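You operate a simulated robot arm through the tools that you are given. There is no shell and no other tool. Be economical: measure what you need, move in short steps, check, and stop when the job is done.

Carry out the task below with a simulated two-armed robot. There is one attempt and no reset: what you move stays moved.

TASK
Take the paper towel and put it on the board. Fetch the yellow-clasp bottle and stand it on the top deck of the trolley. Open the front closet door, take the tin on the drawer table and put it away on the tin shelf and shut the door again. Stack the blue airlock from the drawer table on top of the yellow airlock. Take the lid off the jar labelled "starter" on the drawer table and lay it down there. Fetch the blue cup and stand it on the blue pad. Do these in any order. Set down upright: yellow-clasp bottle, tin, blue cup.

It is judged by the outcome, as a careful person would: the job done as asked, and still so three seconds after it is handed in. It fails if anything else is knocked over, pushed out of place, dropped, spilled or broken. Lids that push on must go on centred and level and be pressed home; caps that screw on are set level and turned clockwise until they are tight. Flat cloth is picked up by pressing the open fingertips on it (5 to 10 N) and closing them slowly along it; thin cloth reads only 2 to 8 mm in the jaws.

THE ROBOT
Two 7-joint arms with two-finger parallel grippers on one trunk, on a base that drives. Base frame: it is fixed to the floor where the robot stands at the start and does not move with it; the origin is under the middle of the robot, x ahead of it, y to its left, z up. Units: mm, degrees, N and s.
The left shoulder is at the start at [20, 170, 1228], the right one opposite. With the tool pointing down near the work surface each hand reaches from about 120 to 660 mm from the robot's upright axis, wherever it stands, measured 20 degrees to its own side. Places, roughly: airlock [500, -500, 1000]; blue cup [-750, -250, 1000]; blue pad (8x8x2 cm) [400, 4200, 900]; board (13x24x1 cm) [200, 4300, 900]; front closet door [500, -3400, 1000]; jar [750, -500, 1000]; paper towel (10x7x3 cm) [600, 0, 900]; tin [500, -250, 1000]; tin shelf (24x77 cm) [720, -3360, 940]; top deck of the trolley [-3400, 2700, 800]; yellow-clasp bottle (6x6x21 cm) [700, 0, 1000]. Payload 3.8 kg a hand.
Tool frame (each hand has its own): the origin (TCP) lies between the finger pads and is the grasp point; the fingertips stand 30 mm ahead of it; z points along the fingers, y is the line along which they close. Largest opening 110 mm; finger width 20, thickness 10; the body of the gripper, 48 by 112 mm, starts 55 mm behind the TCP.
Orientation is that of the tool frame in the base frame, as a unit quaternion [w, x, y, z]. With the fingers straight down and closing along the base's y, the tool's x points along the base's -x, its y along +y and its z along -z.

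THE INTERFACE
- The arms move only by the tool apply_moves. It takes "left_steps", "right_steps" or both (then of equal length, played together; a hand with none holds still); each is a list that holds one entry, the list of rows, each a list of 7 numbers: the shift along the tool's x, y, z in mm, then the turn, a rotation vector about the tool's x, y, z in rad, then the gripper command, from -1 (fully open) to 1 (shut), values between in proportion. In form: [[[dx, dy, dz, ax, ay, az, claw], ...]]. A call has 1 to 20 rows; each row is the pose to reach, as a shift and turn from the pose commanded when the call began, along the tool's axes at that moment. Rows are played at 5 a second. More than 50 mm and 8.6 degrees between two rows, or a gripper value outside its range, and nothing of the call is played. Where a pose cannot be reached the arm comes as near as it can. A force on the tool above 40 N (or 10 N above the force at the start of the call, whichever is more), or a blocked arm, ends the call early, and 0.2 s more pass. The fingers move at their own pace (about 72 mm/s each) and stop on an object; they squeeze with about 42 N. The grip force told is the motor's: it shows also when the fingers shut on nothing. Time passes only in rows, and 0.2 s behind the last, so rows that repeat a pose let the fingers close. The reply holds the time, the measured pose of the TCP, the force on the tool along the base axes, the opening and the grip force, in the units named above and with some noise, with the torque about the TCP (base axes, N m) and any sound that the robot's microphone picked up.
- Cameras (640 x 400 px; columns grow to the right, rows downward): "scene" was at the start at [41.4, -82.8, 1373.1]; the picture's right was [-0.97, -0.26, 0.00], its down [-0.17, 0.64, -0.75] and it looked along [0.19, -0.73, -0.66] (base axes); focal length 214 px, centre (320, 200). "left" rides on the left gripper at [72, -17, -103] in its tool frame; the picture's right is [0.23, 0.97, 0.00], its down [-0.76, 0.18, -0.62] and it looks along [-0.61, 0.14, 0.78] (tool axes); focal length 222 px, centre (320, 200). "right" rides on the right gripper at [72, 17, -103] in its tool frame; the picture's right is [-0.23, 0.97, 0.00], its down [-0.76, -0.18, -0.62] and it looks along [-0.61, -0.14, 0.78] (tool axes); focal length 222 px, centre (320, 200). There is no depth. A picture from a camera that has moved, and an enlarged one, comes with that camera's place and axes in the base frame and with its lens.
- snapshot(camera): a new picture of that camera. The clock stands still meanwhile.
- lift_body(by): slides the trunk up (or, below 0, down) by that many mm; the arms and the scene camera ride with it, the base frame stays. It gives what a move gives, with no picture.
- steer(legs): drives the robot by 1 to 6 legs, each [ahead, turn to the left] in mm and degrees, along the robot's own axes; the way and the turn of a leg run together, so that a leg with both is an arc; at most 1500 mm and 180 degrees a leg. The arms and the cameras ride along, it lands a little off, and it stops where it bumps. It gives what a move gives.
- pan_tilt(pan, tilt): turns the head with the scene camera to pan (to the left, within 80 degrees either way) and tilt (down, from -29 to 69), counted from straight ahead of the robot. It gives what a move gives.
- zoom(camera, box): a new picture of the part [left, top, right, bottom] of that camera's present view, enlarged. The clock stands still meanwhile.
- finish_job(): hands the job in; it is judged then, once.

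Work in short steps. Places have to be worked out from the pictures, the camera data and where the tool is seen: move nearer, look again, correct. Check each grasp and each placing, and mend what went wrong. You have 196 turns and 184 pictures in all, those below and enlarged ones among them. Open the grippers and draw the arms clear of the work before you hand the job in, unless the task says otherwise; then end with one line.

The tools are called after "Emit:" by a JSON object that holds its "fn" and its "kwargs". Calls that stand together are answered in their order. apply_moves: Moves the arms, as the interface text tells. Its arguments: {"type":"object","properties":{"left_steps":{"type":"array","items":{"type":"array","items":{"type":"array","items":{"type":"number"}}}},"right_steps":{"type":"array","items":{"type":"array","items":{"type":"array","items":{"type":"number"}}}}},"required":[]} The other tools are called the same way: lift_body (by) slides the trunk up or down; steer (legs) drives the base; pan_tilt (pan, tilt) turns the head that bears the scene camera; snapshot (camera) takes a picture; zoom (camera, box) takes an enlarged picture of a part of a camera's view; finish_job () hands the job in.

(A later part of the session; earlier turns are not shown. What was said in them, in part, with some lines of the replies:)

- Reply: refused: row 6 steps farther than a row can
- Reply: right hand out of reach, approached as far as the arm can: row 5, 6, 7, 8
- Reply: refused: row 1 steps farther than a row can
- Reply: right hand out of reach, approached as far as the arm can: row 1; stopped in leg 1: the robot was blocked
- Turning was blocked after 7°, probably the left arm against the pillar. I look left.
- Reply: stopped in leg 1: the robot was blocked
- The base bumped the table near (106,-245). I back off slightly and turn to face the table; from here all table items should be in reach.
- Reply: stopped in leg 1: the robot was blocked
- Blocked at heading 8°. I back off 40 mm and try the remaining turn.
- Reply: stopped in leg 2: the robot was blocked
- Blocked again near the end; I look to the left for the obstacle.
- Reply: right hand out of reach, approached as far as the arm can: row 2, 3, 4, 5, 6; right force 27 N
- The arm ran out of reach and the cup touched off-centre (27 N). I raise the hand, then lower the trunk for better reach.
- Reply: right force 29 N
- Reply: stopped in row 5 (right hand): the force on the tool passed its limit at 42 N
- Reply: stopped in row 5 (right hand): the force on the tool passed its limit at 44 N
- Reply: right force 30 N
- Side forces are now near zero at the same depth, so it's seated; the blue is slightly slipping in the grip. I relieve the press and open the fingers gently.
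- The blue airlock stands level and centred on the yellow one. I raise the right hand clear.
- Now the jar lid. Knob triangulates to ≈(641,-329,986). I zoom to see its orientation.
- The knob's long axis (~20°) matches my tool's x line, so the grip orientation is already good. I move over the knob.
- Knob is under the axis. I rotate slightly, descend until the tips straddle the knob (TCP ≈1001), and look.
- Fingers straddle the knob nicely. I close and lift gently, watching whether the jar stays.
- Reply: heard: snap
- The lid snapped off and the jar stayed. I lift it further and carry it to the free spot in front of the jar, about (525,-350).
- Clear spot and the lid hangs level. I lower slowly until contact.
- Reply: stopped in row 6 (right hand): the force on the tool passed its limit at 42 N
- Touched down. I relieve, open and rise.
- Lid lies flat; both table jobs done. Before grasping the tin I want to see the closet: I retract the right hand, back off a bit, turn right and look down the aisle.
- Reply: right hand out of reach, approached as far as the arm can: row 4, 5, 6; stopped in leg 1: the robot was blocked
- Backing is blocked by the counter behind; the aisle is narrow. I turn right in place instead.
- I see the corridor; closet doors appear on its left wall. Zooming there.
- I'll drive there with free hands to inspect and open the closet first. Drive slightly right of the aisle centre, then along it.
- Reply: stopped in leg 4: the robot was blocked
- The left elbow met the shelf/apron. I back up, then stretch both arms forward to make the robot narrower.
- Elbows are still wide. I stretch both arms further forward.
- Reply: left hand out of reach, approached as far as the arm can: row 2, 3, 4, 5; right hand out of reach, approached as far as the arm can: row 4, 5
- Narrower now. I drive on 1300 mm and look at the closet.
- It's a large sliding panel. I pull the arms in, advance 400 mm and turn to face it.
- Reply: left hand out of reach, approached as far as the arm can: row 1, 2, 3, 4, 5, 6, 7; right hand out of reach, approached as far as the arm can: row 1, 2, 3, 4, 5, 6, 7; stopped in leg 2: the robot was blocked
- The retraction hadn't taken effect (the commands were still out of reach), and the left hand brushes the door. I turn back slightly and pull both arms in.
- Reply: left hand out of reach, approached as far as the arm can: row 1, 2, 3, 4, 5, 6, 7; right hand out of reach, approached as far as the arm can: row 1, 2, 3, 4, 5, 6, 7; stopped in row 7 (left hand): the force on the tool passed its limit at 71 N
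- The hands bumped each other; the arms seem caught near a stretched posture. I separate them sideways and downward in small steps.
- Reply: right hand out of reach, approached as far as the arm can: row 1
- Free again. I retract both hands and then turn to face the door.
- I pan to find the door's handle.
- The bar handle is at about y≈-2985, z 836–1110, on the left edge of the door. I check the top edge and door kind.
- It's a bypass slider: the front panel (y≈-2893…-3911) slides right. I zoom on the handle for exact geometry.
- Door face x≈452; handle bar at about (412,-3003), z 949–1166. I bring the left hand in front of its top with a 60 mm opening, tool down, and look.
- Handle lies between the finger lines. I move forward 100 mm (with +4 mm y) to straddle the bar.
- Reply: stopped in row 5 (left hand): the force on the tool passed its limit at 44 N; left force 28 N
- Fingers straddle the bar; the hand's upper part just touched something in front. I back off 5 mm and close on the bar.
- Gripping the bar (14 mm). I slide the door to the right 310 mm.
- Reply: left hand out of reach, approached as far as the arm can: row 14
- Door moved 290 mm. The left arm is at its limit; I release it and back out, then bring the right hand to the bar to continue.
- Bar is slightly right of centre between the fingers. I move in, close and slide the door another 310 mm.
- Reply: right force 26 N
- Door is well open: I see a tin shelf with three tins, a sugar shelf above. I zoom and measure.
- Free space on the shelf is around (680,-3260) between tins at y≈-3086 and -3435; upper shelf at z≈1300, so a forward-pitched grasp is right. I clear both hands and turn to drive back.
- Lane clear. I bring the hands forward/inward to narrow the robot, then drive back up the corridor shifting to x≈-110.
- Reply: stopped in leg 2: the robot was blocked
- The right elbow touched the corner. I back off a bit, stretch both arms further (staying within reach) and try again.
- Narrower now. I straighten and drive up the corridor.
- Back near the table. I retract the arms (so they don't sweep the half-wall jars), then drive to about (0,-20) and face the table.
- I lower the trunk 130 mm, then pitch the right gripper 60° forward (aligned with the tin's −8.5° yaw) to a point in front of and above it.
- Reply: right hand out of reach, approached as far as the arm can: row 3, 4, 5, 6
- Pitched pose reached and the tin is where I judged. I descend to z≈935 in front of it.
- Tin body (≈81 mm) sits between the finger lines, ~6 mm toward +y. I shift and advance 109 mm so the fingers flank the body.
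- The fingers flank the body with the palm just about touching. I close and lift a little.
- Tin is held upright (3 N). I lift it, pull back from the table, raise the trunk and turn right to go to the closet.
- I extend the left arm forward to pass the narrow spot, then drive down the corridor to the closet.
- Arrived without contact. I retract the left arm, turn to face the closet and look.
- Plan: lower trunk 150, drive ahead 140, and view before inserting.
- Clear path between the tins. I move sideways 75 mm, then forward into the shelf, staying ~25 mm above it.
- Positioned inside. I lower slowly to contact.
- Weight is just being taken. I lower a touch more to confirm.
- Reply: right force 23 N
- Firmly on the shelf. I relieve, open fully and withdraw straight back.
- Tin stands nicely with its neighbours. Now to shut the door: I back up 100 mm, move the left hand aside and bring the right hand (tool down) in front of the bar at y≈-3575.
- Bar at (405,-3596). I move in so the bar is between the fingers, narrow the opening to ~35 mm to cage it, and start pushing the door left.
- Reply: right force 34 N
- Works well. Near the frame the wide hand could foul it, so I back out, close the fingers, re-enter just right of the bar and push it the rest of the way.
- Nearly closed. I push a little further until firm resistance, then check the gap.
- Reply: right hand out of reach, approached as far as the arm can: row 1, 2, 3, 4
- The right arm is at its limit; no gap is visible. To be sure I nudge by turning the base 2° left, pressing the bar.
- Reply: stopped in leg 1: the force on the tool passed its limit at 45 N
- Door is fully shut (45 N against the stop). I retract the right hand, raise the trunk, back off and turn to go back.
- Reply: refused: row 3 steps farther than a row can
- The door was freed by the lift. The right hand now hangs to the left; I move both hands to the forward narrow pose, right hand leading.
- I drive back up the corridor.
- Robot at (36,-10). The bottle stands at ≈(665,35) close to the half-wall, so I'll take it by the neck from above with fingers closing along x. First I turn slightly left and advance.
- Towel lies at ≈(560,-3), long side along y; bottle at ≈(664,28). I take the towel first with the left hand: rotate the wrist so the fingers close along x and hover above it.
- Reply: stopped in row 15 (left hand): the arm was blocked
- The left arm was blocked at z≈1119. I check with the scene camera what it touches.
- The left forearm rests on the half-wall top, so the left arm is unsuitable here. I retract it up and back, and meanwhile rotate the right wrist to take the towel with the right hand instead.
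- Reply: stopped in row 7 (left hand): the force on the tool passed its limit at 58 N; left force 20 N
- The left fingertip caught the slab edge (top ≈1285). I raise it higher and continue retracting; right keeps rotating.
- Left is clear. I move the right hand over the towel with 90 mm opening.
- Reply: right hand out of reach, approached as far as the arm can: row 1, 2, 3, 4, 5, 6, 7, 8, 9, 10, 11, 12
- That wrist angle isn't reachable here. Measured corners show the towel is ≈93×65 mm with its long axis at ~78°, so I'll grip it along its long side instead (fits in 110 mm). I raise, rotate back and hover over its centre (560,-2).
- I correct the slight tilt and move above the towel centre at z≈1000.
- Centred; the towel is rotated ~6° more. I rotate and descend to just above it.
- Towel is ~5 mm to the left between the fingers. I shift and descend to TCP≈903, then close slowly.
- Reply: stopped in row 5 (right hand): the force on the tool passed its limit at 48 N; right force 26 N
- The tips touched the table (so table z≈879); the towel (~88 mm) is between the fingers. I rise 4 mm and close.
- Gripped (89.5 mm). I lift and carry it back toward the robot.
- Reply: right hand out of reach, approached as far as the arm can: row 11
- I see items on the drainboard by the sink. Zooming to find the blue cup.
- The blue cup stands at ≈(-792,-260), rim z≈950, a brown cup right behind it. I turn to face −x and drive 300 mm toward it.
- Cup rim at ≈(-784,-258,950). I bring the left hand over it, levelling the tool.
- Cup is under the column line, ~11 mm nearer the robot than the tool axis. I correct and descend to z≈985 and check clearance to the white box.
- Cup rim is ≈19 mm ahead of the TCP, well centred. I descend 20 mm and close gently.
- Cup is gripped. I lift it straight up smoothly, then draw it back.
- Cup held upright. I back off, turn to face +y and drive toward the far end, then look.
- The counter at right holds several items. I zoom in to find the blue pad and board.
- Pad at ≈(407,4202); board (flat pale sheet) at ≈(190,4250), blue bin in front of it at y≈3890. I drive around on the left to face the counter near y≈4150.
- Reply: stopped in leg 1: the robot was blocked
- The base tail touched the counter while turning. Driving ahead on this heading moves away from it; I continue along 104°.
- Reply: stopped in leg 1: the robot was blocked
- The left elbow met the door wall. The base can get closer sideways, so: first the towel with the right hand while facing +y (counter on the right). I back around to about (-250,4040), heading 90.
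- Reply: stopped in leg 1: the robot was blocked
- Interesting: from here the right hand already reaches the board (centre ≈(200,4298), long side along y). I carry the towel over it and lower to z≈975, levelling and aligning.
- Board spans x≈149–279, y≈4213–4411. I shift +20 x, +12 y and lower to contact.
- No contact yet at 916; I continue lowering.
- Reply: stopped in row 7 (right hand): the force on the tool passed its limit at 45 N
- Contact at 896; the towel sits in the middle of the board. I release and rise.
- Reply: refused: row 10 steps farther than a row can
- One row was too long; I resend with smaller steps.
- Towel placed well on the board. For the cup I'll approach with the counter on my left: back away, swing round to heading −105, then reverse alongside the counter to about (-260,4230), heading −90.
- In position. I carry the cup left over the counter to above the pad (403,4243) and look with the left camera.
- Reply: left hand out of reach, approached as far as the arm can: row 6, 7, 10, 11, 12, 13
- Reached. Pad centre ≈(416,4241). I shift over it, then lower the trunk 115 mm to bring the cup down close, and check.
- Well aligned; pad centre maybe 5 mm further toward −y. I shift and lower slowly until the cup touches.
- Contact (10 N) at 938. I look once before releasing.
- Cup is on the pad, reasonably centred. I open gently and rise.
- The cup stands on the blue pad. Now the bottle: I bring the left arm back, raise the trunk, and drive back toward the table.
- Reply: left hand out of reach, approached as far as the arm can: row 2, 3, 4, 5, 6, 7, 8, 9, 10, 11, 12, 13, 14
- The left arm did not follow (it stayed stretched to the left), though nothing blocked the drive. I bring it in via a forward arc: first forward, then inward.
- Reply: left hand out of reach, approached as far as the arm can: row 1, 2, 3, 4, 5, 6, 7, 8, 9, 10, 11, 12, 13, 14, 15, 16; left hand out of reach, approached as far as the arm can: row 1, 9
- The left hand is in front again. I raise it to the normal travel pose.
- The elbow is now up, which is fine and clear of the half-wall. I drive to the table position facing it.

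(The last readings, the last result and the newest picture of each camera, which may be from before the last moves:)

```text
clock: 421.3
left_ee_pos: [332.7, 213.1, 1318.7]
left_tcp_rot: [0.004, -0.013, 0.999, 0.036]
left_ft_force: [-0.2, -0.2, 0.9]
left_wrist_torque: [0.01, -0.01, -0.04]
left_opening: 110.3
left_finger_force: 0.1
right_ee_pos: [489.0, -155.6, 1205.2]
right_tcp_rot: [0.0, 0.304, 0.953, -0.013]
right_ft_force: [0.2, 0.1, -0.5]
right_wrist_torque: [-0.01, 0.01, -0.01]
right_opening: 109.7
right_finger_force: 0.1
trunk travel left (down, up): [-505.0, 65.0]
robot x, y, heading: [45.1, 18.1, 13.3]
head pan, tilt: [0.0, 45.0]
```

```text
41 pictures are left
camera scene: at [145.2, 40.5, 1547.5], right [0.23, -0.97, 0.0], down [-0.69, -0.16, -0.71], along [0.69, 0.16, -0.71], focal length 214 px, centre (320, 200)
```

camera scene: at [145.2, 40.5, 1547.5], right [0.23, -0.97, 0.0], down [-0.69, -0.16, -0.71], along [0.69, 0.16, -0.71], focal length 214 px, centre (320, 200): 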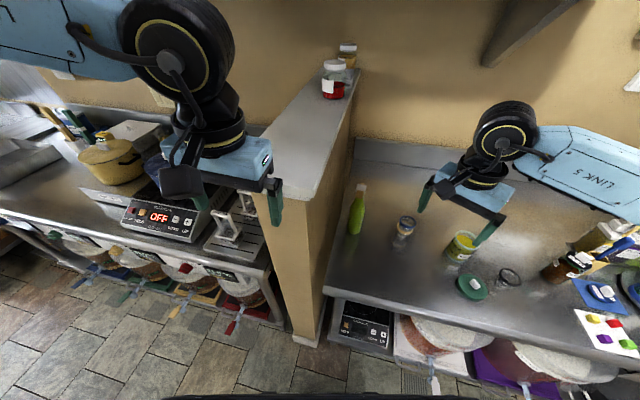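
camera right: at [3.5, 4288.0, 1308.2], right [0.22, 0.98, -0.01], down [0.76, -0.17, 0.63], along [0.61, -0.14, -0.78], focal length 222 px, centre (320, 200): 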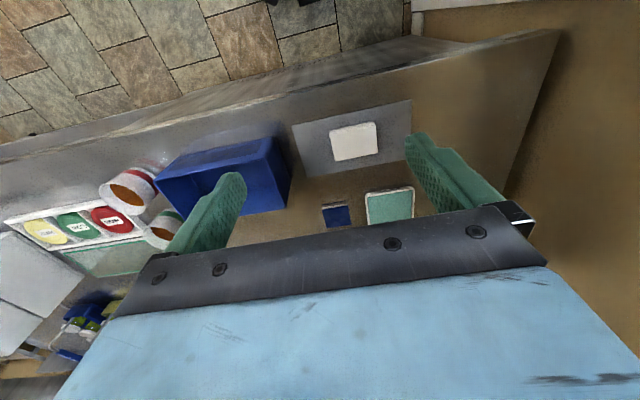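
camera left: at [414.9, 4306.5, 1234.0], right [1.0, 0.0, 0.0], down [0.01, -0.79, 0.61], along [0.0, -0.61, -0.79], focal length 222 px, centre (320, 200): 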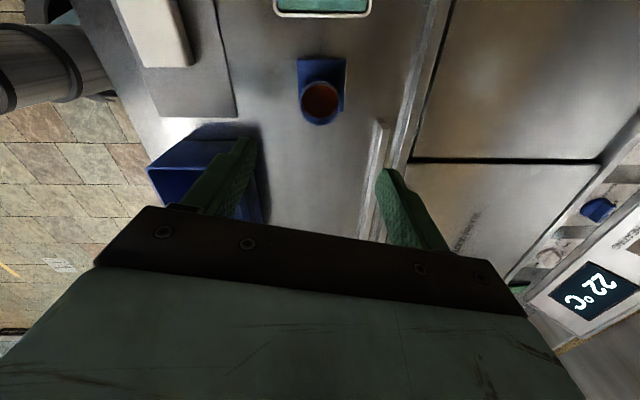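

Bottle base at ≈(666,25), top ≈1090. I lower the trunk 100 mm and pitch the right hand 60° forward in front of the bottle.

Emit:
{"fn": "lift_body", "kwargs": {"by": -100}}

Emit:
{"fn": "apply_moves", "kwargs": {"right_steps": [[[5, 15, 0, -0.036, -0.1125, -0.062, -1], [14, 31, 0, -0.072, -0.225, -0.124, -1], [24, 48, 0, -0.108, -0.3375, -0.187, -1], [35, 65, 0, -0.144, -0.45, -0.249, -1], [46, 82, 0, -0.179, -0.5625, -0.311, -1], [57, 99, 5, -0.215, -0.675, -0.373, -1], [68, 116, 10, -0.251, -0.7875, -0.436, -1], [80, 133, 18, -0.287, -0.9, -0.498, -1], [92, 149, 25, -0.323, -1.0125, -0.56, -1], [92, 149, 25, -0.323, -1.0125, -0.56, -1]]]}}

Emit:
{"fn": "snapshot", "kwargs": {"camera": "right"}}

```text
clock: 422.6
left_ee_pos: [332.9, 214.0, 1218.0]
left_tcp_rot: [0.004, -0.013, 0.999, 0.036]
left_ft_force: [-0.6, -0.7, -0.4]
left_wrist_torque: [0.02, 0.0, 0.0]
left_opening: 110.0
left_finger_force: 0.0
right_ee_pos: [487.7, -155.5, 1104.1]
right_tcp_rot: [0.0, 0.303, 0.953, -0.013]
right_ft_force: [0.1, -0.3, 0.3]
right_wrist_torque: [0.03, 0.03, -0.01]
right_opening: 109.9
right_finger_force: 0.0
trunk travel left (down, up): [-405.0, 165.0]
robot x, y, heading: [43.4, 16.2, 13.4]
head pan, tilt: [0.0, 45.0]
```

```text
clock: 424.8
left_ee_pos: [332.5, 211.9, 1218.1]
left_tcp_rot: [0.005, -0.013, 0.999, 0.037]
left_ft_force: [0.1, 0.5, -0.7]
left_wrist_torque: [-0.03, 0.01, 0.01]
left_opening: 110.0
left_finger_force: 0.0
right_ee_pos: [499.1, 17.8, 1075.9]
right_tcp_rot: [0.497, -0.007, 0.868, -0.012]
right_ft_force: [0.3, -0.4, -0.1]
right_wrist_torque: [0.0, 0.01, -0.01]
right_opening: 110.0
right_finger_force: 0.0
trunk travel left (down, up): [-405.0, 165.0]
robot x, y, heading: [47.8, 15.3, 13.5]
head pan, tilt: [0.0, 45.0]
```

```text
40 pictures are left
camera right: at [375.2, 34.1, 1064.5], right [0.11, 0.98, 0.17], down [-0.15, -0.15, 0.98], along [0.98, -0.14, 0.13], focal length 222 px, centre (320, 200)
```

right: 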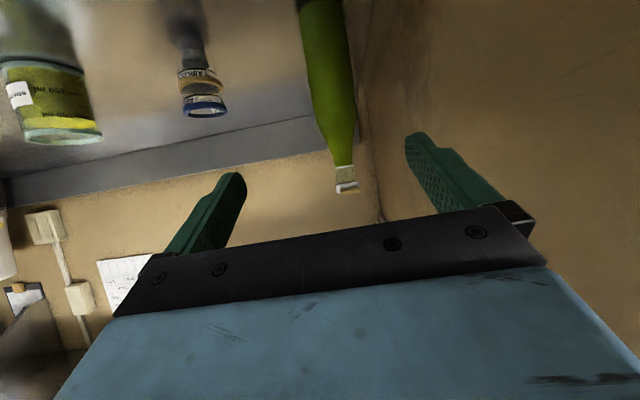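

Bottle axis at y≈31. I descend to z≈965, narrow the opening to ~84 mm and advance halfway for a check.

Emit:
{"fn": "apply_moves", "kwargs": {"right_steps": [[[32, 5, 19, 0, 0, 0, -0.53], [64, 11, 38, 0, 0, 0, -0.53], [95, 16, 56, 0, 0, 0, -0.53], [75, 16, 90, 0, 0, 0, -0.53], [55, 16, 125, 0, 0, 0, -0.53], [55, 16, 125, 0, 0, 0, -0.53]]]}}

Emit:
{"fn": "snapshot", "kwargs": {"camera": "right"}}

```text
clock: 426.2
left_ee_pos: [331.4, 212.4, 1217.8]
left_tcp_rot: [0.004, -0.013, 0.999, 0.036]
left_ft_force: [-0.1, 0.7, -0.4]
left_wrist_torque: [0.02, 0.0, 0.0]
left_opening: 109.7
left_finger_force: 0.0
right_ee_pos: [579.8, 33.1, 964.0]
right_tcp_rot: [0.496, -0.007, 0.868, -0.011]
right_ft_force: [0.7, 0.0, 0.1]
right_wrist_torque: [0.0, -0.01, 0.03]
right_opening: 84.0
right_finger_force: 0.0
trunk travel left (down, up): [-405.0, 165.0]
robot x, y, heading: [48.8, 20.8, 13.5]
head pan, tilt: [0.0, 45.0]
```

```text
39 pictures are left
camera right: at [454.3, 48.8, 953.1], right [0.11, 0.98, 0.17], down [-0.15, -0.15, 0.98], along [0.98, -0.14, 0.13], focal length 222 px, centre (320, 200)
```

right: 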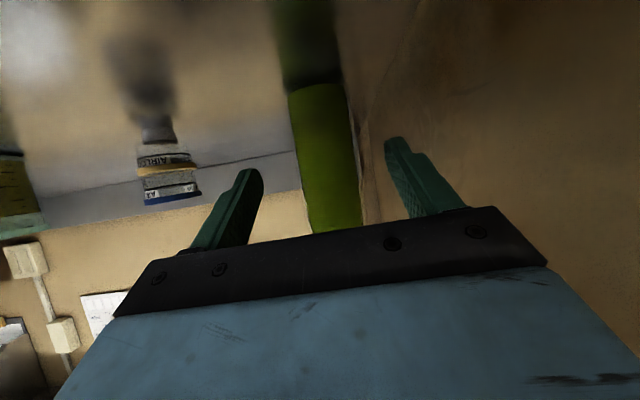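

Centred on the bottle. I advance 84 mm and close.

Emit:
{"fn": "apply_moves", "kwargs": {"right_steps": [[[-20, 0, 34, 0, 0, 0, -0.53], [-38, 0, 65, 0, 0, 0, -0.53], [-43, 0, 73, 0, 0, 0, -0.53], [-43, 0, 73, 0, 0, 0, -0.2], [-43, 0, 73, 0, 0, 0, 0.2], [-43, 0, 73, 0, 0, 0, 1], [-43, 0, 73, 0, 0, 0, 1]]]}}

Emit:
{"fn": "snapshot", "kwargs": {"camera": "right"}}

```text
clock: 427.8
left_ee_pos: [332.4, 212.6, 1217.8]
left_tcp_rot: [0.005, -0.013, 0.999, 0.036]
left_ft_force: [0.8, -0.4, 0.4]
left_wrist_torque: [0.0, 0.01, 0.01]
left_opening: 109.9
left_finger_force: 0.1
right_ee_pos: [665.3, 32.6, 963.3]
right_tcp_rot: [0.496, -0.007, 0.868, -0.011]
right_ft_force: [1.6, 1.3, 1.1]
right_wrist_torque: [0.3, -0.09, -0.02]
right_opening: 59.7
right_finger_force: 41.5
trunk travel left (down, up): [-405.0, 165.0]
robot x, y, heading: [45.4, 22.2, 13.4]
head pan, tilt: [0.0, 45.0]
```

```text
38 pictures are left
camera right: at [539.5, 48.9, 953.7], right [0.11, 0.98, 0.17], down [-0.15, -0.15, 0.98], along [0.98, -0.14, 0.13], focal length 222 px, centre (320, 200)
```

right: 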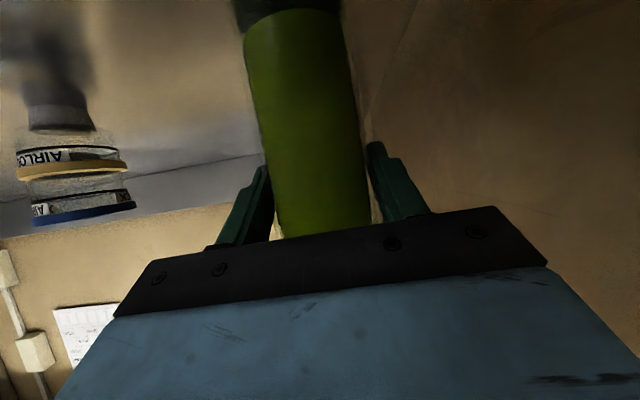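

Bottle gripped (59.7 mm). I lift it straight up, then draw it back.

Emit:
{"fn": "apply_moves", "kwargs": {"right_steps": [[[-20, 0, -12, 0, 0, 0, 1], [-55, -1, -32, 0, 0, 0, 1], [-92, -3, -54, 0, 0, 0, 1], [-129, -4, -76, 0, 0, 0, 1], [-108, -20, -112, 0, 0, 0, 1], [-87, -40, -148, 0, 0, 0, 1], [-66, -62, -184, 0, 0, 0, 1], [-45, -85, -218, 0, 0, 0, 1], [-24, -110, -250, 0, 0, 0, 1], [-5, -135, -278, 0, 0, 0, 1], [1, -154, -290, 0, 0, 0, 1]]]}}

Emit:
{"fn": "lift_body", "kwargs": {"by": 100}}

Emit:
{"fn": "snapshot", "kwargs": {"camera": "scene"}}

```text
clock: 430.2
left_ee_pos: [332.8, 213.6, 1218.2]
left_tcp_rot: [0.005, -0.013, 0.999, 0.036]
left_ft_force: [-0.6, -0.6, -0.5]
left_wrist_torque: [0.02, 0.01, 0.0]
left_opening: 109.9
left_finger_force: 0.0
right_ee_pos: [455.8, -82.7, 1084.5]
right_tcp_rot: [0.497, -0.008, 0.868, -0.01]
right_ft_force: [1.0, -0.5, -5.0]
right_wrist_torque: [-0.05, -0.02, 0.02]
right_opening: 59.4
right_finger_force: 42.2
right hand out of reach, approached as far as the arm can: row 9, 10, 11
trunk travel left (down, up): [-405.0, 165.0]
robot x, y, heading: [50.2, 18.7, 13.4]
head pan, tilt: [0.0, 45.0]
```

```text
clock: 431.5
left_ee_pos: [333.2, 213.4, 1317.4]
left_tcp_rot: [0.005, -0.014, 0.999, 0.037]
left_ft_force: [-0.3, -0.1, -1.0]
left_wrist_torque: [0.01, 0.01, 0.01]
left_opening: 109.9
left_finger_force: 0.0
right_ee_pos: [457.4, -83.4, 1183.1]
right_tcp_rot: [0.497, -0.008, 0.868, -0.011]
right_ft_force: [0.1, -0.1, -5.4]
right_wrist_torque: [-0.01, 0.02, 0.02]
right_opening: 59.5
right_finger_force: 41.3
trunk travel left (down, up): [-505.0, 65.0]
robot x, y, heading: [47.6, 21.0, 13.6]
head pan, tilt: [0.0, 45.0]
```

```text
37 pictures are left
camera scene: at [145.3, 40.3, 1547.4], right [0.23, -0.97, 0.0], down [-0.69, -0.16, -0.71], along [0.69, 0.16, -0.71], focal length 214 px, centre (320, 200)
```

scene: 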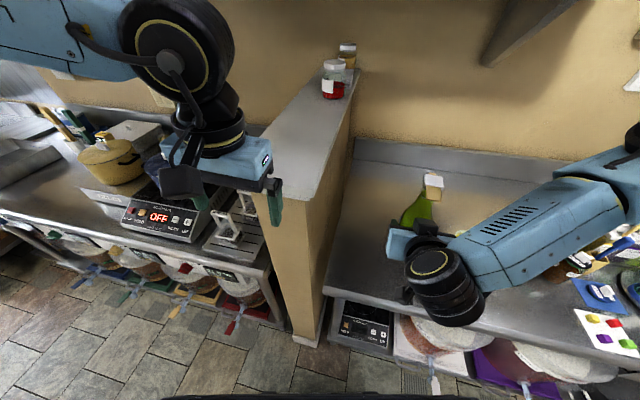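

Bottle held firmly (5 N). I back off to clear the half-wall, turn to +y, drive 1200 mm and look toward the trolley.

Emit:
{"fn": "steer", "kwargs": {"legs": [[-180, 0], [0, 77], [1200, 0], [0, 55]]}}

Emit:
{"fn": "pan_tilt", "kwargs": {"pan": 0, "tilt": 15}}

Emit:
{"fn": "snapshot", "kwargs": {"camera": "scene"}}

```text
clock: 444.5
left_ee_pos: [-464.6, 1259.2, 1317.1]
left_tcp_rot: [0.031, 0.917, -0.397, -0.019]
left_ft_force: [0.3, 0.3, -0.3]
left_wrist_torque: [-0.01, 0.01, 0.01]
left_opening: 109.9
left_finger_force: 0.0
right_ee_pos: [-325.0, 1548.4, 1183.7]
right_tcp_rot: [-0.214, 0.795, -0.349, -0.447]
right_ft_force: [1.0, 0.1, -5.8]
right_wrist_torque: [-0.02, 0.0, 0.02]
right_opening: 59.1
right_finger_force: 42.0
trunk travel left (down, up): [-505.0, 65.0]
robot x, y, heading: [-125.2, 1176.6, 144.8]
head pan, tilt: [0.0, 45.0]
```

```text
clock: 445.4
left_ee_pos: [-463.6, 1260.0, 1318.2]
left_tcp_rot: [0.031, 0.917, -0.397, -0.019]
left_ft_force: [-0.1, 0.3, -0.1]
left_wrist_torque: [0.02, 0.02, 0.0]
left_opening: 110.1
left_finger_force: 0.0
right_ee_pos: [-324.5, 1549.0, 1184.0]
right_tcp_rot: [-0.215, 0.794, -0.35, -0.448]
right_ft_force: [0.7, 0.2, -5.1]
right_wrist_torque: [-0.03, 0.01, 0.02]
right_opening: 59.3
right_finger_force: 41.9
trunk travel left (down, up): [-505.0, 65.0]
robot x, y, heading: [-128.6, 1176.4, 145.0]
head pan, tilt: [0.0, 15.0]
```

```text
36 pictures are left
camera scene: at [-222.9, 1240.3, 1594.3], right [0.57, 0.82, 0.0], down [0.21, -0.15, -0.97], along [-0.79, 0.56, -0.26], focal length 214 px, centre (320, 200)
```

scene: 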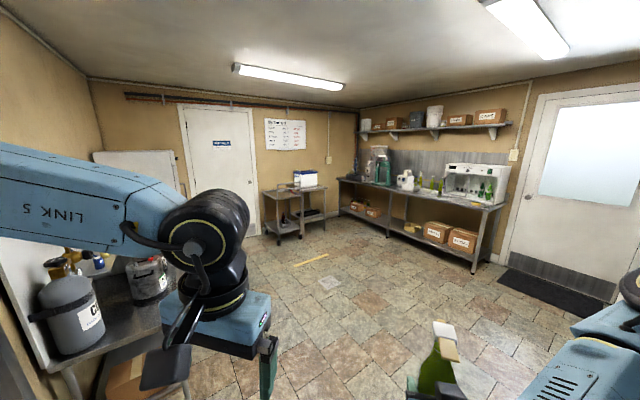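

I see the trolley at the far wall. Zooming on it.

Emit:
{"fn": "zoom", "kwargs": {"camera": "scene", "box": [240, 150, 350, 250]}}

```text
4.00 times, centred on (295, 200) of scene
camera zoom: at [-222.9, 1240.3, 1594.3], right [0.57, 0.82, 0.0], down [0.21, -0.15, -0.97], along [-0.79, 0.56, -0.26], focal length 858 px, centre (420, 200)
```

zoom: 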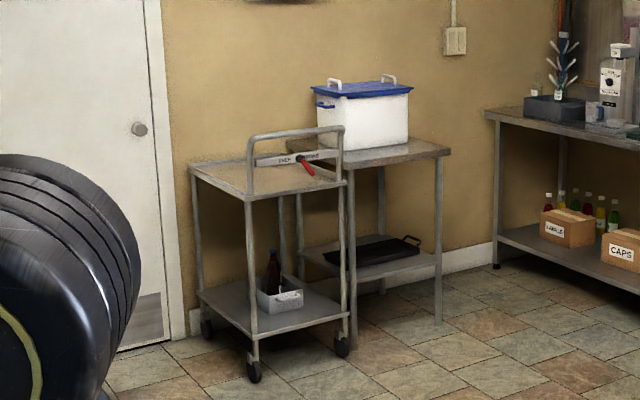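

Trolley deck spans roughly x −3690…−3050, y 2490…2890, with its handle on the east side; I'll approach from the south. I drive there and face +y.

Emit:
{"fn": "steer", "kwargs": {"legs": [[1500, 0], [0, 35], [1500, 0], [500, 0]]}}

Emit:
{"fn": "steer", "kwargs": {"legs": [[0, -90]]}}

Emit:
{"fn": "pan_tilt", "kwargs": {"pan": 0, "tilt": 40}}

Emit:
{"fn": "snapshot", "kwargs": {"camera": "scene"}}

```text
clock: 463.8
left_ee_pos: [-3636.4, 1905.2, 1317.6]
left_tcp_rot: [0.035, 0.994, -0.1, -0.008]
left_ft_force: [0.7, -0.6, -1.3]
left_wrist_torque: [-0.02, 0.0, 0.0]
left_opening: 109.8
left_finger_force: 0.1
right_ee_pos: [-3684.5, 2222.6, 1182.9]
right_tcp_rot: [-0.069, 0.867, -0.088, -0.486]
right_ft_force: [-0.8, -0.3, -5.5]
right_wrist_torque: [0.0, -0.04, 0.01]
right_opening: 59.1
right_finger_force: 42.3
trunk travel left (down, up): [-505.0, 65.0]
robot x, y, heading: [-3310.5, 2032.5, -179.7]
head pan, tilt: [0.0, 15.0]
stopped in leg 4: the force on the tool passed its limit at 90 N (the readings are from after the stop); the commanded pose is now the measured one
```

```text
clock: 465.7
left_ee_pos: [-3637.9, 2032.2, 1329.0]
left_tcp_rot: [0.024, 0.957, -0.289, -0.031]
left_ft_force: [-0.9, 0.3, -0.4]
left_wrist_torque: [-0.01, 0.0, 0.0]
left_opening: 110.2
left_finger_force: 0.0
right_ee_pos: [-3555.4, 2344.6, 1185.4]
right_tcp_rot: [-0.171, 0.825, -0.265, -0.469]
right_ft_force: [0.0, -0.1, -5.1]
right_wrist_torque: [0.0, -0.02, -0.01]
right_opening: 59.0
right_finger_force: 42.1
trunk travel left (down, up): [-505.0, 65.0]
robot x, y, heading: [-3303.5, 2026.7, 157.6]
head pan, tilt: [0.0, 15.0]
stopped in leg 1: the robot was blocked; the commanded pose is now the measured one
```

```text
clock: 466.6
left_ee_pos: [-3636.3, 2030.7, 1328.9]
left_tcp_rot: [0.025, 0.956, -0.291, -0.031]
left_ft_force: [-0.5, -0.2, 0.1]
left_wrist_torque: [0.02, -0.01, 0.0]
left_opening: 109.8
left_finger_force: 0.1
right_ee_pos: [-3554.4, 2344.2, 1187.3]
right_tcp_rot: [-0.17, 0.824, -0.265, -0.471]
right_ft_force: [1.0, 0.3, -4.8]
right_wrist_torque: [0.01, 0.0, -0.02]
right_opening: 59.0
right_finger_force: 42.1
trunk travel left (down, up): [-505.0, 65.0]
robot x, y, heading: [-3308.8, 2030.9, 157.3]
head pan, tilt: [0.0, 40.0]
```

```text
34 pictures are left
camera scene: at [-3378.1, 2056.4, 1556.7], right [0.38, 0.92, 0.0], down [0.58, -0.24, -0.78], along [-0.72, 0.3, -0.63], focal length 214 px, centre (320, 200)
```

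scene: 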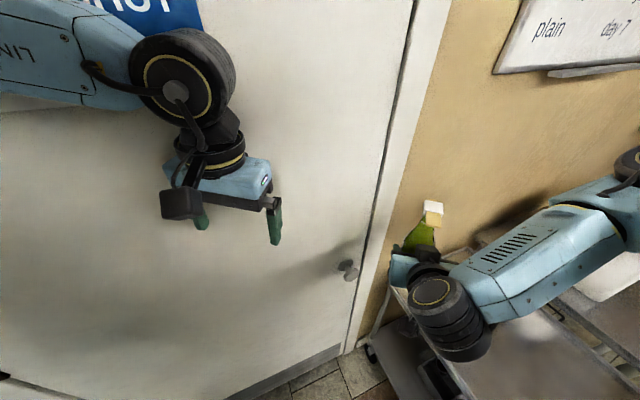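

The hands reached the west wall (brief 90 N push; the bottle is still gripped). I back off 260 mm, turn to face the trolley and look.

Emit:
{"fn": "steer", "kwargs": {"legs": [[-260, 0], [0, -67]]}}

Emit:
{"fn": "pan_tilt", "kwargs": {"pan": 0, "tilt": 40}}

Emit:
{"fn": "snapshot", "kwargs": {"camera": "scene"}}

Emit:
{"fn": "snapshot", "kwargs": {"camera": "right"}}

```text
clock: 471.4
left_ee_pos: [-3188.5, 2256.6, 1321.5]
left_tcp_rot: [-0.012, -0.632, 0.774, 0.031]
left_ft_force: [0.8, -0.5, 0.2]
left_wrist_torque: [0.01, -0.03, -0.04]
left_opening: 109.9
left_finger_force: 0.1
right_ee_pos: [-2868.6, 2298.4, 1179.1]
right_tcp_rot: [0.398, -0.541, 0.682, 0.288]
right_ft_force: [-0.1, 0.1, -5.5]
right_wrist_torque: [-0.02, 0.03, -0.02]
right_opening: 59.1
right_finger_force: 42.3
trunk travel left (down, up): [-505.0, 65.0]
robot x, y, heading: [-3065.9, 1927.6, 89.9]
head pan, tilt: [0.0, 40.0]
```

```text
clock: 472.0
left_ee_pos: [-3190.0, 2256.7, 1321.4]
left_tcp_rot: [-0.012, -0.632, 0.774, 0.032]
left_ft_force: [0.3, -0.2, -0.4]
left_wrist_torque: [0.01, 0.0, 0.02]
left_opening: 110.0
left_finger_force: 0.1
right_ee_pos: [-2869.2, 2299.0, 1180.8]
right_tcp_rot: [0.397, -0.542, 0.682, 0.289]
right_ft_force: [0.7, 1.2, -5.8]
right_wrist_torque: [0.02, -0.01, 0.01]
right_opening: 59.0
right_finger_force: 41.9
trunk travel left (down, up): [-505.0, 65.0]
robot x, y, heading: [-3065.7, 1930.0, 89.6]
head pan, tilt: [0.0, 40.0]
```

```text
33 pictures are left
camera scene: at [-3066.1, 2032.2, 1554.8], right [1.0, -0.01, 0.0], down [0.0, -0.64, -0.77], along [0.0, 0.77, -0.64], focal length 214 px, centre (320, 200)
```

scene: 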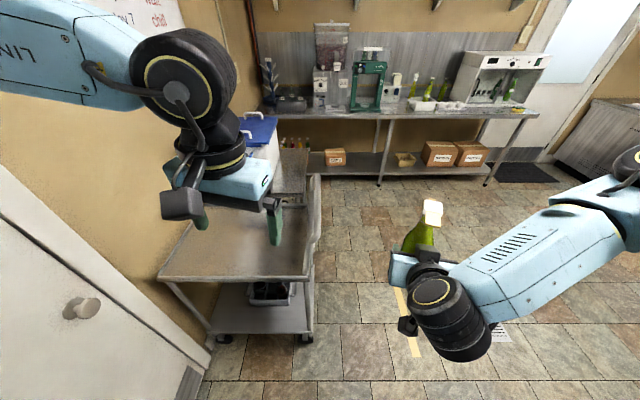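

```text
32 pictures are left
camera right: at [-2914.8, 2180.2, 1170.9], right [-0.92, 0.35, 0.16], down [0.1, -0.17, 0.98], along [0.37, 0.92, 0.12], focal length 222 px, centre (320, 200)
```

right: 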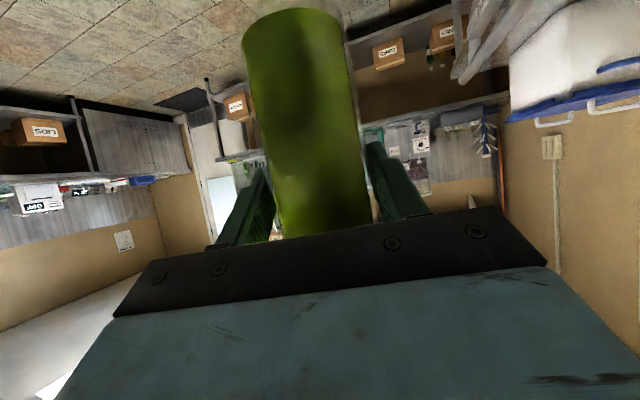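

Bottle unchanged in the grip. Deck: x −3682…−3132, y from 2476; free area toward the south. I shift the base left/forward a bit and tuck the left hand out of the way.

Emit:
{"fn": "steer", "kwargs": {"legs": [[0, 20], [130, 0], [0, -20]]}}

Emit:
{"fn": "apply_moves", "kwargs": {"left_steps": [[[22, 33, -10, 0, 0, 0, -1], [44, 66, -20, 0, 0, 0, -1], [66, 100, -30, 0, 0, 0, -1], [89, 135, -40, 0, 0, 0, -1], [89, 135, -40, 0, 0, 0, -1]]]}}

Emit:
{"fn": "apply_moves", "kwargs": {"right_steps": [[[5, 40, -12, 0, 0, 0, 1], [11, 80, -24, 0, 0, 0, 1], [16, 120, -36, 0, 0, 0, 1], [22, 160, -48, 0, 0, 0, 1], [28, 200, -60, 0, 0, 0, 1], [33, 240, -72, 0, 0, 0, 1], [39, 283, -84, 0, 0, 0, 1], [39, 283, -84, 0, 0, 0, 1]]]}}

Emit:
{"fn": "snapshot", "kwargs": {"camera": "scene"}}

```text
clock: 475.4
left_ee_pos: [-3230.6, 2380.4, 1320.3]
left_tcp_rot: [-0.013, -0.629, 0.776, 0.032]
left_ft_force: [-0.8, -0.4, -0.3]
left_wrist_torque: [0.01, -0.03, 0.0]
left_opening: 110.0
left_finger_force: 0.0
right_ee_pos: [-2909.3, 2421.6, 1178.8]
right_tcp_rot: [0.398, -0.54, 0.683, 0.288]
right_ft_force: [0.6, 0.7, -5.8]
right_wrist_torque: [-0.01, 0.01, -0.03]
right_opening: 59.1
right_finger_force: 41.5
trunk travel left (down, up): [-505.0, 65.0]
robot x, y, heading: [-3108.2, 2051.0, 89.6]
head pan, tilt: [0.0, 40.0]
```

```text
clock: 476.6
left_ee_pos: [-3377.1, 2321.8, 1368.6]
left_tcp_rot: [-0.013, -0.63, 0.776, 0.032]
left_ft_force: [-0.2, 0.1, 0.3]
left_wrist_torque: [-0.01, 0.0, -0.01]
left_opening: 110.0
left_finger_force: 0.1
right_ee_pos: [-2909.6, 2422.0, 1179.4]
right_tcp_rot: [0.398, -0.54, 0.683, 0.288]
right_ft_force: [0.3, 0.3, -5.2]
right_wrist_torque: [-0.06, 0.01, -0.01]
right_opening: 59.1
right_finger_force: 42.2
trunk travel left (down, up): [-505.0, 65.0]
robot x, y, heading: [-3106.1, 2051.4, 89.7]
head pan, tilt: [0.0, 40.0]
```

```text
clock: 478.4
left_ee_pos: [-3378.3, 2321.1, 1369.9]
left_tcp_rot: [-0.013, -0.63, 0.776, 0.031]
left_ft_force: [-0.5, 0.2, 0.2]
left_wrist_torque: [-0.03, 0.03, 0.01]
left_opening: 110.3
left_finger_force: 0.1
right_ee_pos: [-3207.5, 2403.4, 1179.1]
right_tcp_rot: [0.399, -0.539, 0.683, 0.288]
right_ft_force: [0.8, 0.4, -5.6]
right_wrist_torque: [0.0, 0.0, 0.02]
right_opening: 58.9
right_finger_force: 42.1
trunk travel left (down, up): [-505.0, 65.0]
robot x, y, heading: [-3107.2, 2049.3, 89.6]
head pan, tilt: [0.0, 40.0]
```

```text
31 pictures are left
camera scene: at [-3107.9, 2155.7, 1554.7], right [1.0, -0.01, 0.0], down [-0.01, -0.64, -0.77], along [0.01, 0.77, -0.64], focal length 214 px, centre (320, 200)
```

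scene: 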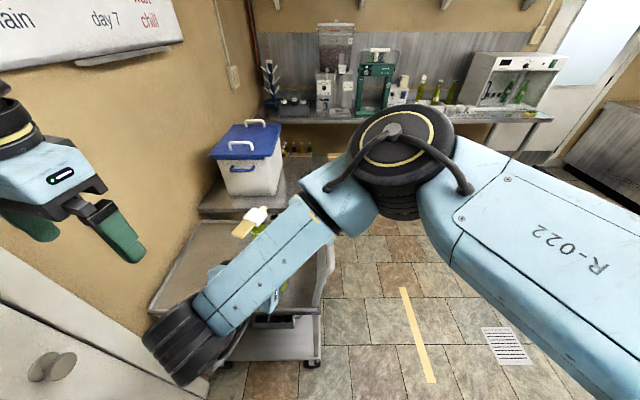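

Now forward over the deck to y≈2570, then lower the trunk 180 mm.

Emit:
{"fn": "apply_moves", "kwargs": {"right_steps": [[[-21, 13, 34, 0, 0, 0, 1], [-42, 25, 67, 0, 0, 0, 1], [-63, 38, 101, 0, 0, 0, 1], [-83, 50, 134, 0, 0, 0, 1], [-83, 50, 134, 0, 0, 0, 1]]]}}

Emit:
{"fn": "lift_body", "kwargs": {"by": -180}}

Emit:
{"fn": "snapshot", "kwargs": {"camera": "scene"}}

Emit:
{"fn": "snapshot", "kwargs": {"camera": "right"}}

```text
clock: 479.6
left_ee_pos: [-3379.3, 2320.0, 1369.8]
left_tcp_rot: [-0.012, -0.63, 0.776, 0.032]
left_ft_force: [0.5, 0.2, 0.7]
left_wrist_torque: [-0.01, 0.01, -0.03]
left_opening: 109.8
left_finger_force: 0.1
right_ee_pos: [-3215.8, 2566.2, 1179.4]
right_tcp_rot: [0.399, -0.54, 0.683, 0.288]
right_ft_force: [0.1, -0.8, -6.6]
right_wrist_torque: [0.0, 0.01, 0.02]
right_opening: 58.9
right_finger_force: 41.9
trunk travel left (down, up): [-505.0, 65.0]
robot x, y, heading: [-3111.7, 2049.1, 89.4]
head pan, tilt: [0.0, 40.0]
```

```text
clock: 481.6
left_ee_pos: [-3378.4, 2320.8, 1189.2]
left_tcp_rot: [-0.012, -0.63, 0.776, 0.032]
left_ft_force: [0.9, 1.1, 0.7]
left_wrist_torque: [-0.01, -0.01, -0.06]
left_opening: 110.0
left_finger_force: 0.1
right_ee_pos: [-3216.3, 2567.3, 999.3]
right_tcp_rot: [0.398, -0.541, 0.682, 0.289]
right_ft_force: [-0.4, 0.2, -5.5]
right_wrist_torque: [-0.03, 0.01, 0.03]
right_opening: 58.8
right_finger_force: 41.5
trunk travel left (down, up): [-325.0, 245.0]
robot x, y, heading: [-3110.9, 2051.0, 89.3]
head pan, tilt: [0.0, 40.0]
```

```text
30 pictures are left
camera scene: at [-3109.4, 2155.3, 1374.9], right [1.0, -0.01, 0.0], down [-0.01, -0.64, -0.77], along [0.01, 0.77, -0.64], focal length 214 px, centre (320, 200)
```

scene: 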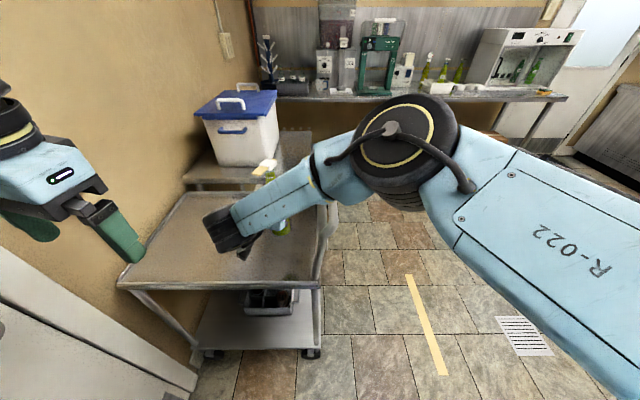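

```text
29 pictures are left
camera right: at [-3263.1, 2449.5, 990.7], right [-0.92, 0.36, 0.16], down [0.1, -0.17, 0.98], along [0.38, 0.92, 0.12], focal length 222 px, centre (320, 200)
```

right: 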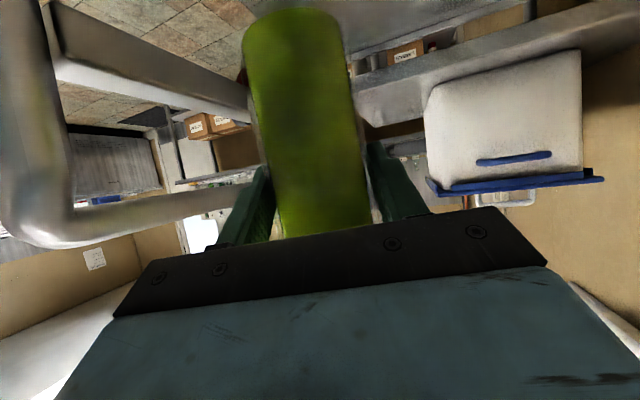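

Bottle hangs over the deck's free south-east part. I lower it: first 95 mm, then slowly.

Emit:
{"fn": "apply_moves", "kwargs": {"right_steps": [[[26, 1, 15, 0, 0, 0, 1], [51, 2, 31, 0, 0, 0, 1], [73, 3, 44, 0, 0, 0, 1], [81, 3, 49, 0, 0, 0, 1], [86, 4, 52, 0, 0, 0, 1], [90, 4, 54.5, 0, 0, 0, 1], [94, 4, 57, 0, 0, 0, 1], [98, 4, 59.5, 0, 0, 0, 1], [102, 4, 62, 0, 0, 0, 1]]]}}

```text
clock: 483.6
left_ee_pos: [-3379.1, 2320.1, 1189.5]
left_tcp_rot: [-0.012, -0.63, 0.776, 0.031]
left_ft_force: [0.6, 0.1, 0.0]
left_wrist_torque: [-0.05, -0.02, -0.02]
left_opening: 110.1
left_finger_force: 0.1
right_ee_pos: [-3216.8, 2567.7, 879.1]
right_tcp_rot: [0.398, -0.54, 0.683, 0.288]
right_ft_force: [1.0, 0.2, -5.3]
right_wrist_torque: [-0.03, 0.02, -0.04]
right_opening: 58.9
right_finger_force: 42.8
trunk travel left (down, up): [-325.0, 245.0]
robot x, y, heading: [-3110.6, 2052.7, 89.3]
head pan, tilt: [0.0, 40.0]
```

Still hanging free at 879; I continue slowly.

Emit:
{"fn": "apply_moves", "kwargs": {"right_steps": [[[4, 0, 2.5, 0, 0, 0, 1], [8, 0, 5, 0, 0, 0, 1], [12, 0, 7.5, 0, 0, 0, 1], [16, 0, 10, 0, 0, 0, 1], [20, 0, 12.5, 0, 0, 0, 1], [24, 1, 15, 0, 0, 0, 1], [28, 1, 17.5, 0, 0, 0, 1], [32, 1, 20, 0, 0, 0, 1], [36, 1, 22.5, 0, 0, 0, 1]]]}}

Emit:
{"fn": "snapshot", "kwargs": {"camera": "scene"}}

```text
clock: 485.6
left_ee_pos: [-3379.6, 2317.0, 1190.0]
left_tcp_rot: [-0.012, -0.63, 0.776, 0.032]
left_ft_force: [-0.3, 0.1, 0.3]
left_wrist_torque: [-0.03, -0.03, 0.01]
left_opening: 110.1
left_finger_force: 0.0
right_ee_pos: [-3211.8, 2573.8, 845.1]
right_tcp_rot: [0.404, -0.535, 0.682, 0.292]
right_ft_force: [-7.1, -4.1, 24.6]
right_wrist_torque: [0.24, 1.09, 0.15]
right_opening: 58.7
right_finger_force: 41.9
trunk travel left (down, up): [-325.0, 245.0]
robot x, y, heading: [-3108.5, 2052.5, 89.4]
head pan, tilt: [0.0, 40.0]
```

```text
28 pictures are left
camera scene: at [-3109.7, 2152.3, 1375.1], right [1.0, -0.01, 0.0], down [-0.01, -0.64, -0.77], along [0.01, 0.77, -0.64], focal length 214 px, centre (320, 200)
```

scene: 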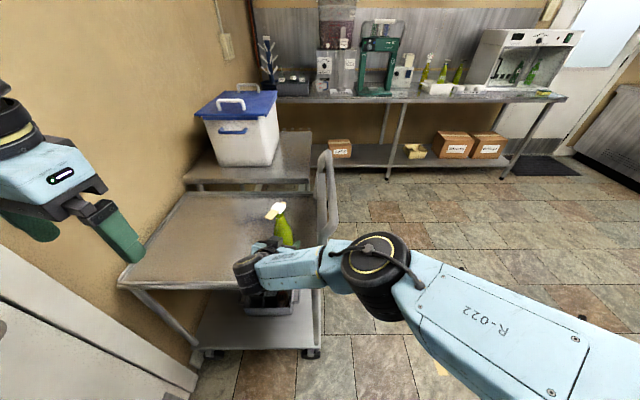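

Contact (25 N). I zoom to check that the bottle is upright and what touches.

Emit:
{"fn": "zoom", "kwargs": {"camera": "scene", "box": [220, 190, 340, 310]}}

```text
3.33 times, centred on (280, 250) of scene
camera zoom: at [-3109.7, 2152.3, 1375.1], right [1.0, -0.01, 0.0], down [-0.01, -0.64, -0.77], along [0.01, 0.77, -0.64], focal length 715 px, centre (453, 33)
```

zoom: 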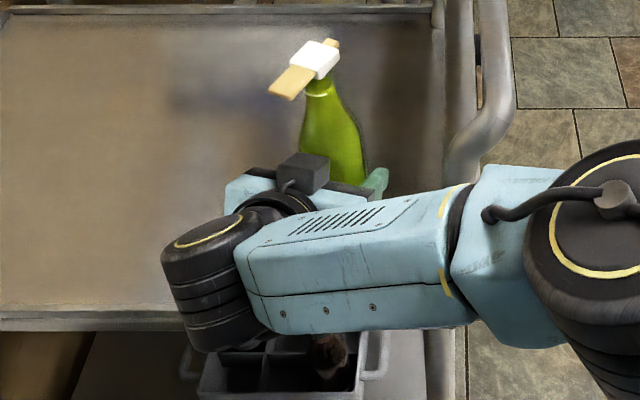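

I check the contact from the hand camera to judge the bottle's tilt.

Emit:
{"fn": "snapshot", "kwargs": {"camera": "right"}}

```text
26 pictures are left
camera right: at [-3259.0, 2456.3, 834.3], right [-0.92, 0.36, 0.16], down [0.1, -0.19, 0.98], along [0.38, 0.91, 0.13], focal length 222 px, centre (320, 200)
```

right: 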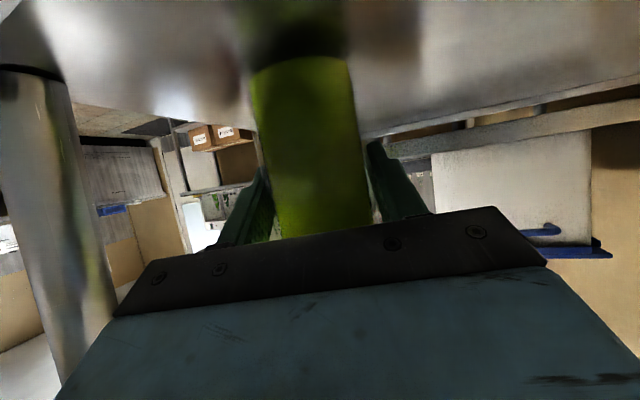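

The bottle's base sits flat on the deck (the grip slid down a little along it). I open and withdraw straight back.

Emit:
{"fn": "apply_moves", "kwargs": {"right_steps": [[[-2, 0, -1, 0, 0, 0, 1], [-2, 0, -1, 0, 0, 0, 0], [-2, 0, -1, 0, 0, 0, -0.4], [-2, 0, -1, 0, 0, 0, -0.75], [-2, 0, -1, 0, 0, 0, -0.8], [10, 0, -20, 0, 0, 0, -0.8], [30, 1, -53, 0, 0, 0, -0.8], [52, 2, -88, 0, 0, 0, -0.8], [73, 3, -122, 0, 0, 0, -0.8], [93, 4, -154, 0, 0, 0, -0.8]]]}}

Emit:
{"fn": "snapshot", "kwargs": {"camera": "right"}}

Emit:
{"fn": "zoom", "kwargs": {"camera": "scene", "box": [220, 190, 340, 310]}}

```text
clock: 488.1
left_ee_pos: [-3378.9, 2320.1, 1188.0]
left_tcp_rot: [-0.012, -0.63, 0.776, 0.031]
left_ft_force: [0.3, 0.1, 0.6]
left_wrist_torque: [0.02, -0.01, -0.02]
left_opening: 110.0
left_finger_force: 0.0
right_ee_pos: [-3226.0, 2421.2, 846.9]
right_tcp_rot: [0.416, -0.524, 0.686, 0.286]
right_ft_force: [-0.3, -0.4, 0.4]
right_wrist_torque: [-0.01, -0.05, -0.05]
right_opening: 99.1
right_finger_force: 0.1
right hand out of reach, approached as far as the arm can: row 9, 10
trunk travel left (down, up): [-325.0, 245.0]
robot x, y, heading: [-3102.4, 2049.7, 89.5]
head pan, tilt: [0.0, 40.0]
stopped in row 10 (right hand): the arm was blocked; the commanded pose is now the measured one
```

```text
25 pictures are left
camera right: at [-3277.0, 2305.5, 834.0], right [-0.91, 0.39, 0.16], down [0.08, -0.2, 0.98], along [0.41, 0.9, 0.15], focal length 222 px, centre (320, 200)
```

right: 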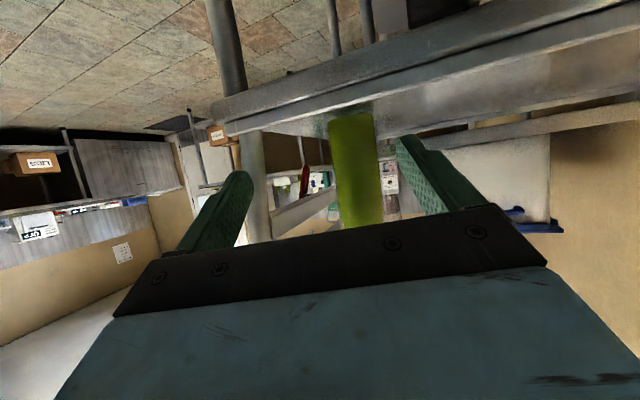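

```text
3.33 times, centred on (280, 250) of scene
camera zoom: at [-3109.2, 2155.3, 1374.8], right [1.0, -0.01, 0.0], down [-0.01, -0.64, -0.77], along [0.01, 0.77, -0.64], focal length 715 px, centre (453, 33)
```

zoom: 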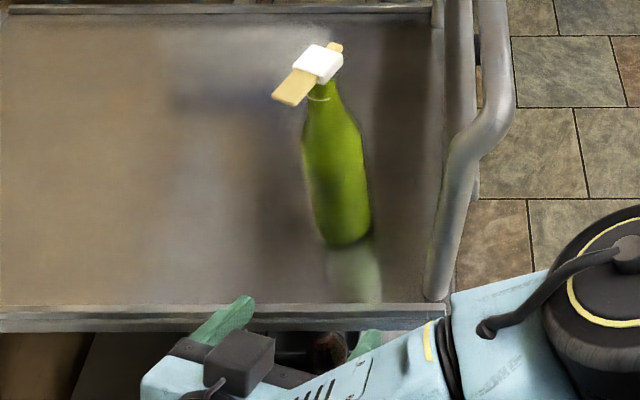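

The bottle stands upright on the deck and all jobs are done. I raise the trunk, back away, and turn to check the cup/towel counter from a distance.

Emit:
{"fn": "lift_body", "kwargs": {"by": 120}}

Emit:
{"fn": "steer", "kwargs": {"legs": [[-300, 0], [0, -68], [1200, 0]]}}

Emit:
{"fn": "pan_tilt", "kwargs": {"pan": 0, "tilt": 10}}

Emit:
{"fn": "snapshot", "kwargs": {"camera": "scene"}}

```text
clock: 489.6
left_ee_pos: [-3378.9, 2319.5, 1309.0]
left_tcp_rot: [-0.012, -0.63, 0.776, 0.032]
left_ft_force: [0.2, 0.0, -0.5]
left_wrist_torque: [0.01, 0.03, 0.0]
left_opening: 110.0
left_finger_force: 0.0
right_ee_pos: [-3226.2, 2421.6, 965.1]
right_tcp_rot: [0.415, -0.525, 0.686, 0.285]
right_ft_force: [-0.3, 0.0, 0.9]
right_wrist_torque: [0.02, -0.02, 0.0]
right_opening: 99.0
right_finger_force: 0.0
trunk travel left (down, up): [-445.0, 125.0]
robot x, y, heading: [-3109.9, 2051.4, 89.5]
head pan, tilt: [0.0, 40.0]
```

```text
clock: 500.2
left_ee_pos: [-1857.3, 2549.1, 1309.6]
left_tcp_rot: [0.007, -0.091, 0.995, 0.034]
left_ft_force: [0.0, 0.0, -0.1]
left_wrist_torque: [0.0, 0.02, 0.0]
left_opening: 109.9
left_finger_force: 0.0
right_ee_pos: [-1705.8, 2447.0, 966.0]
right_tcp_rot: [0.503, -0.055, 0.863, 0.006]
right_ft_force: [1.1, -0.4, -0.2]
right_wrist_torque: [0.0, 0.0, -0.01]
right_opening: 99.1
right_finger_force: 0.2
trunk travel left (down, up): [-445.0, 125.0]
robot x, y, heading: [-2005.2, 2196.6, 21.8]
head pan, tilt: [0.0, 40.0]
```

```text
clock: 501.1
left_ee_pos: [-1856.7, 2548.8, 1308.8]
left_tcp_rot: [0.008, -0.092, 0.995, 0.033]
left_ft_force: [-0.1, -0.1, 1.4]
left_wrist_torque: [0.0, 0.02, 0.0]
left_opening: 110.0
left_finger_force: 0.0
right_ee_pos: [-1705.8, 2445.9, 965.4]
right_tcp_rot: [0.505, -0.055, 0.861, 0.007]
right_ft_force: [0.3, 0.3, 0.3]
right_wrist_torque: [0.02, 0.02, -0.03]
right_opening: 98.9
right_finger_force: 0.1
trunk travel left (down, up): [-445.0, 125.0]
robot x, y, heading: [-2004.4, 2195.1, 21.9]
head pan, tilt: [0.0, 10.0]
```

```text
23 pictures are left
camera scene: at [-1898.7, 2237.4, 1542.4], right [0.37, -0.93, 0.0], down [-0.16, -0.07, -0.98], along [0.91, 0.37, -0.17], focal length 214 px, centre (320, 200)
```

scene: 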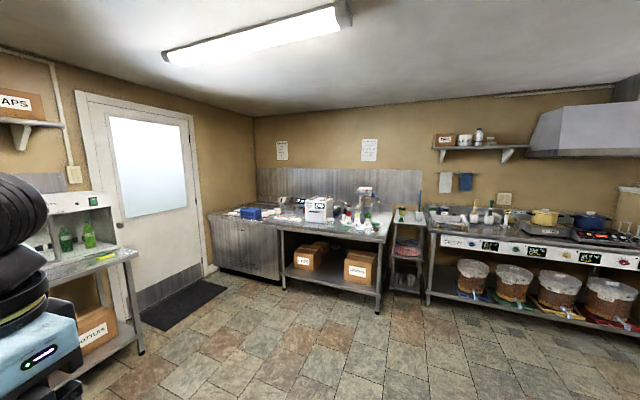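

Zooming on both counters for anything disturbed.

Emit:
{"fn": "zoom", "kwargs": {"camera": "scene", "box": [200, 180, 300, 240]}}

Emit:
{"fn": "zoom", "kwargs": {"camera": "scene", "box": [290, 170, 430, 260]}}

Emit:
{"fn": "zoom", "kwargs": {"camera": "scene", "box": [420, 170, 640, 310]}}

```text
6.40 times, centred on (250, 210) of scene
camera zoom: at [-1898.7, 2237.4, 1542.4], right [0.37, -0.93, 0.0], down [-0.16, -0.07, -0.98], along [0.91, 0.37, -0.17], focal length 1373 px, centre (768, 136)
```

zoom: 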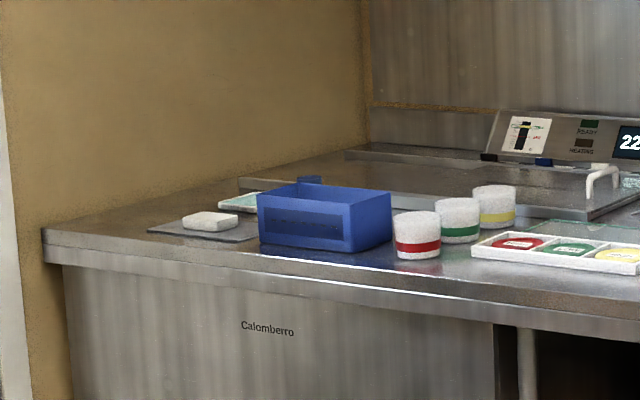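

```text
4.44 times, centred on (360, 215) of scene
camera zoom: at [-1898.7, 2237.4, 1542.4], right [0.37, -0.93, 0.0], down [-0.16, -0.07, -0.98], along [0.91, 0.37, -0.17], focal length 953 px, centre (142, 133)
```

zoom: 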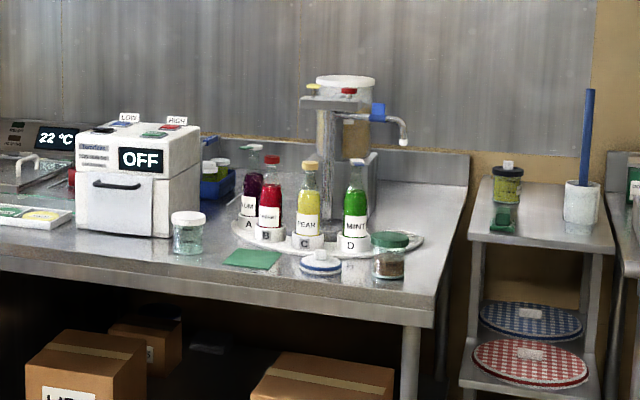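

```text
2.86 times, centred on (530, 240) of scene
camera zoom: at [-1898.7, 2237.4, 1542.4], right [0.37, -0.93, 0.0], down [-0.16, -0.07, -0.98], along [0.91, 0.37, -0.17], focal length 613 px, centre (-280, 86)
```

zoom: 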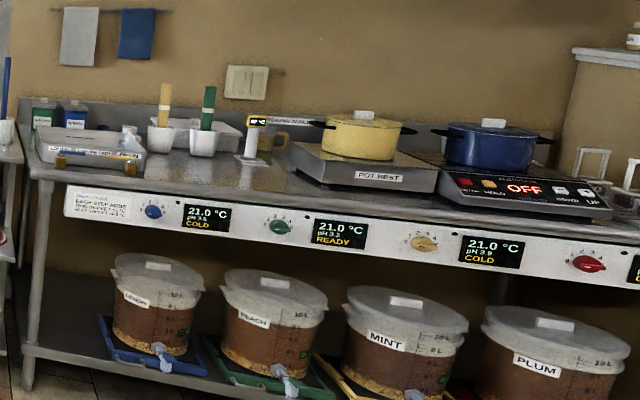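

Everything stands in place: the towel is on the board, the blue cup shows behind the bin on its pad, and the counters look undisturbed. Grippers are open and the arms are clear, so I hand in.

Emit:
{"fn": "finish_job", "kwargs": {}}

```text
The job is handed in.
```

All six jobs were carried out and handed in: the towel is on the board, the bottle on the trolley, the tin on its shelf with the door shut, the blue airlock on the yellow one, the starter lid on the table, and the blue cup on the blue pad.
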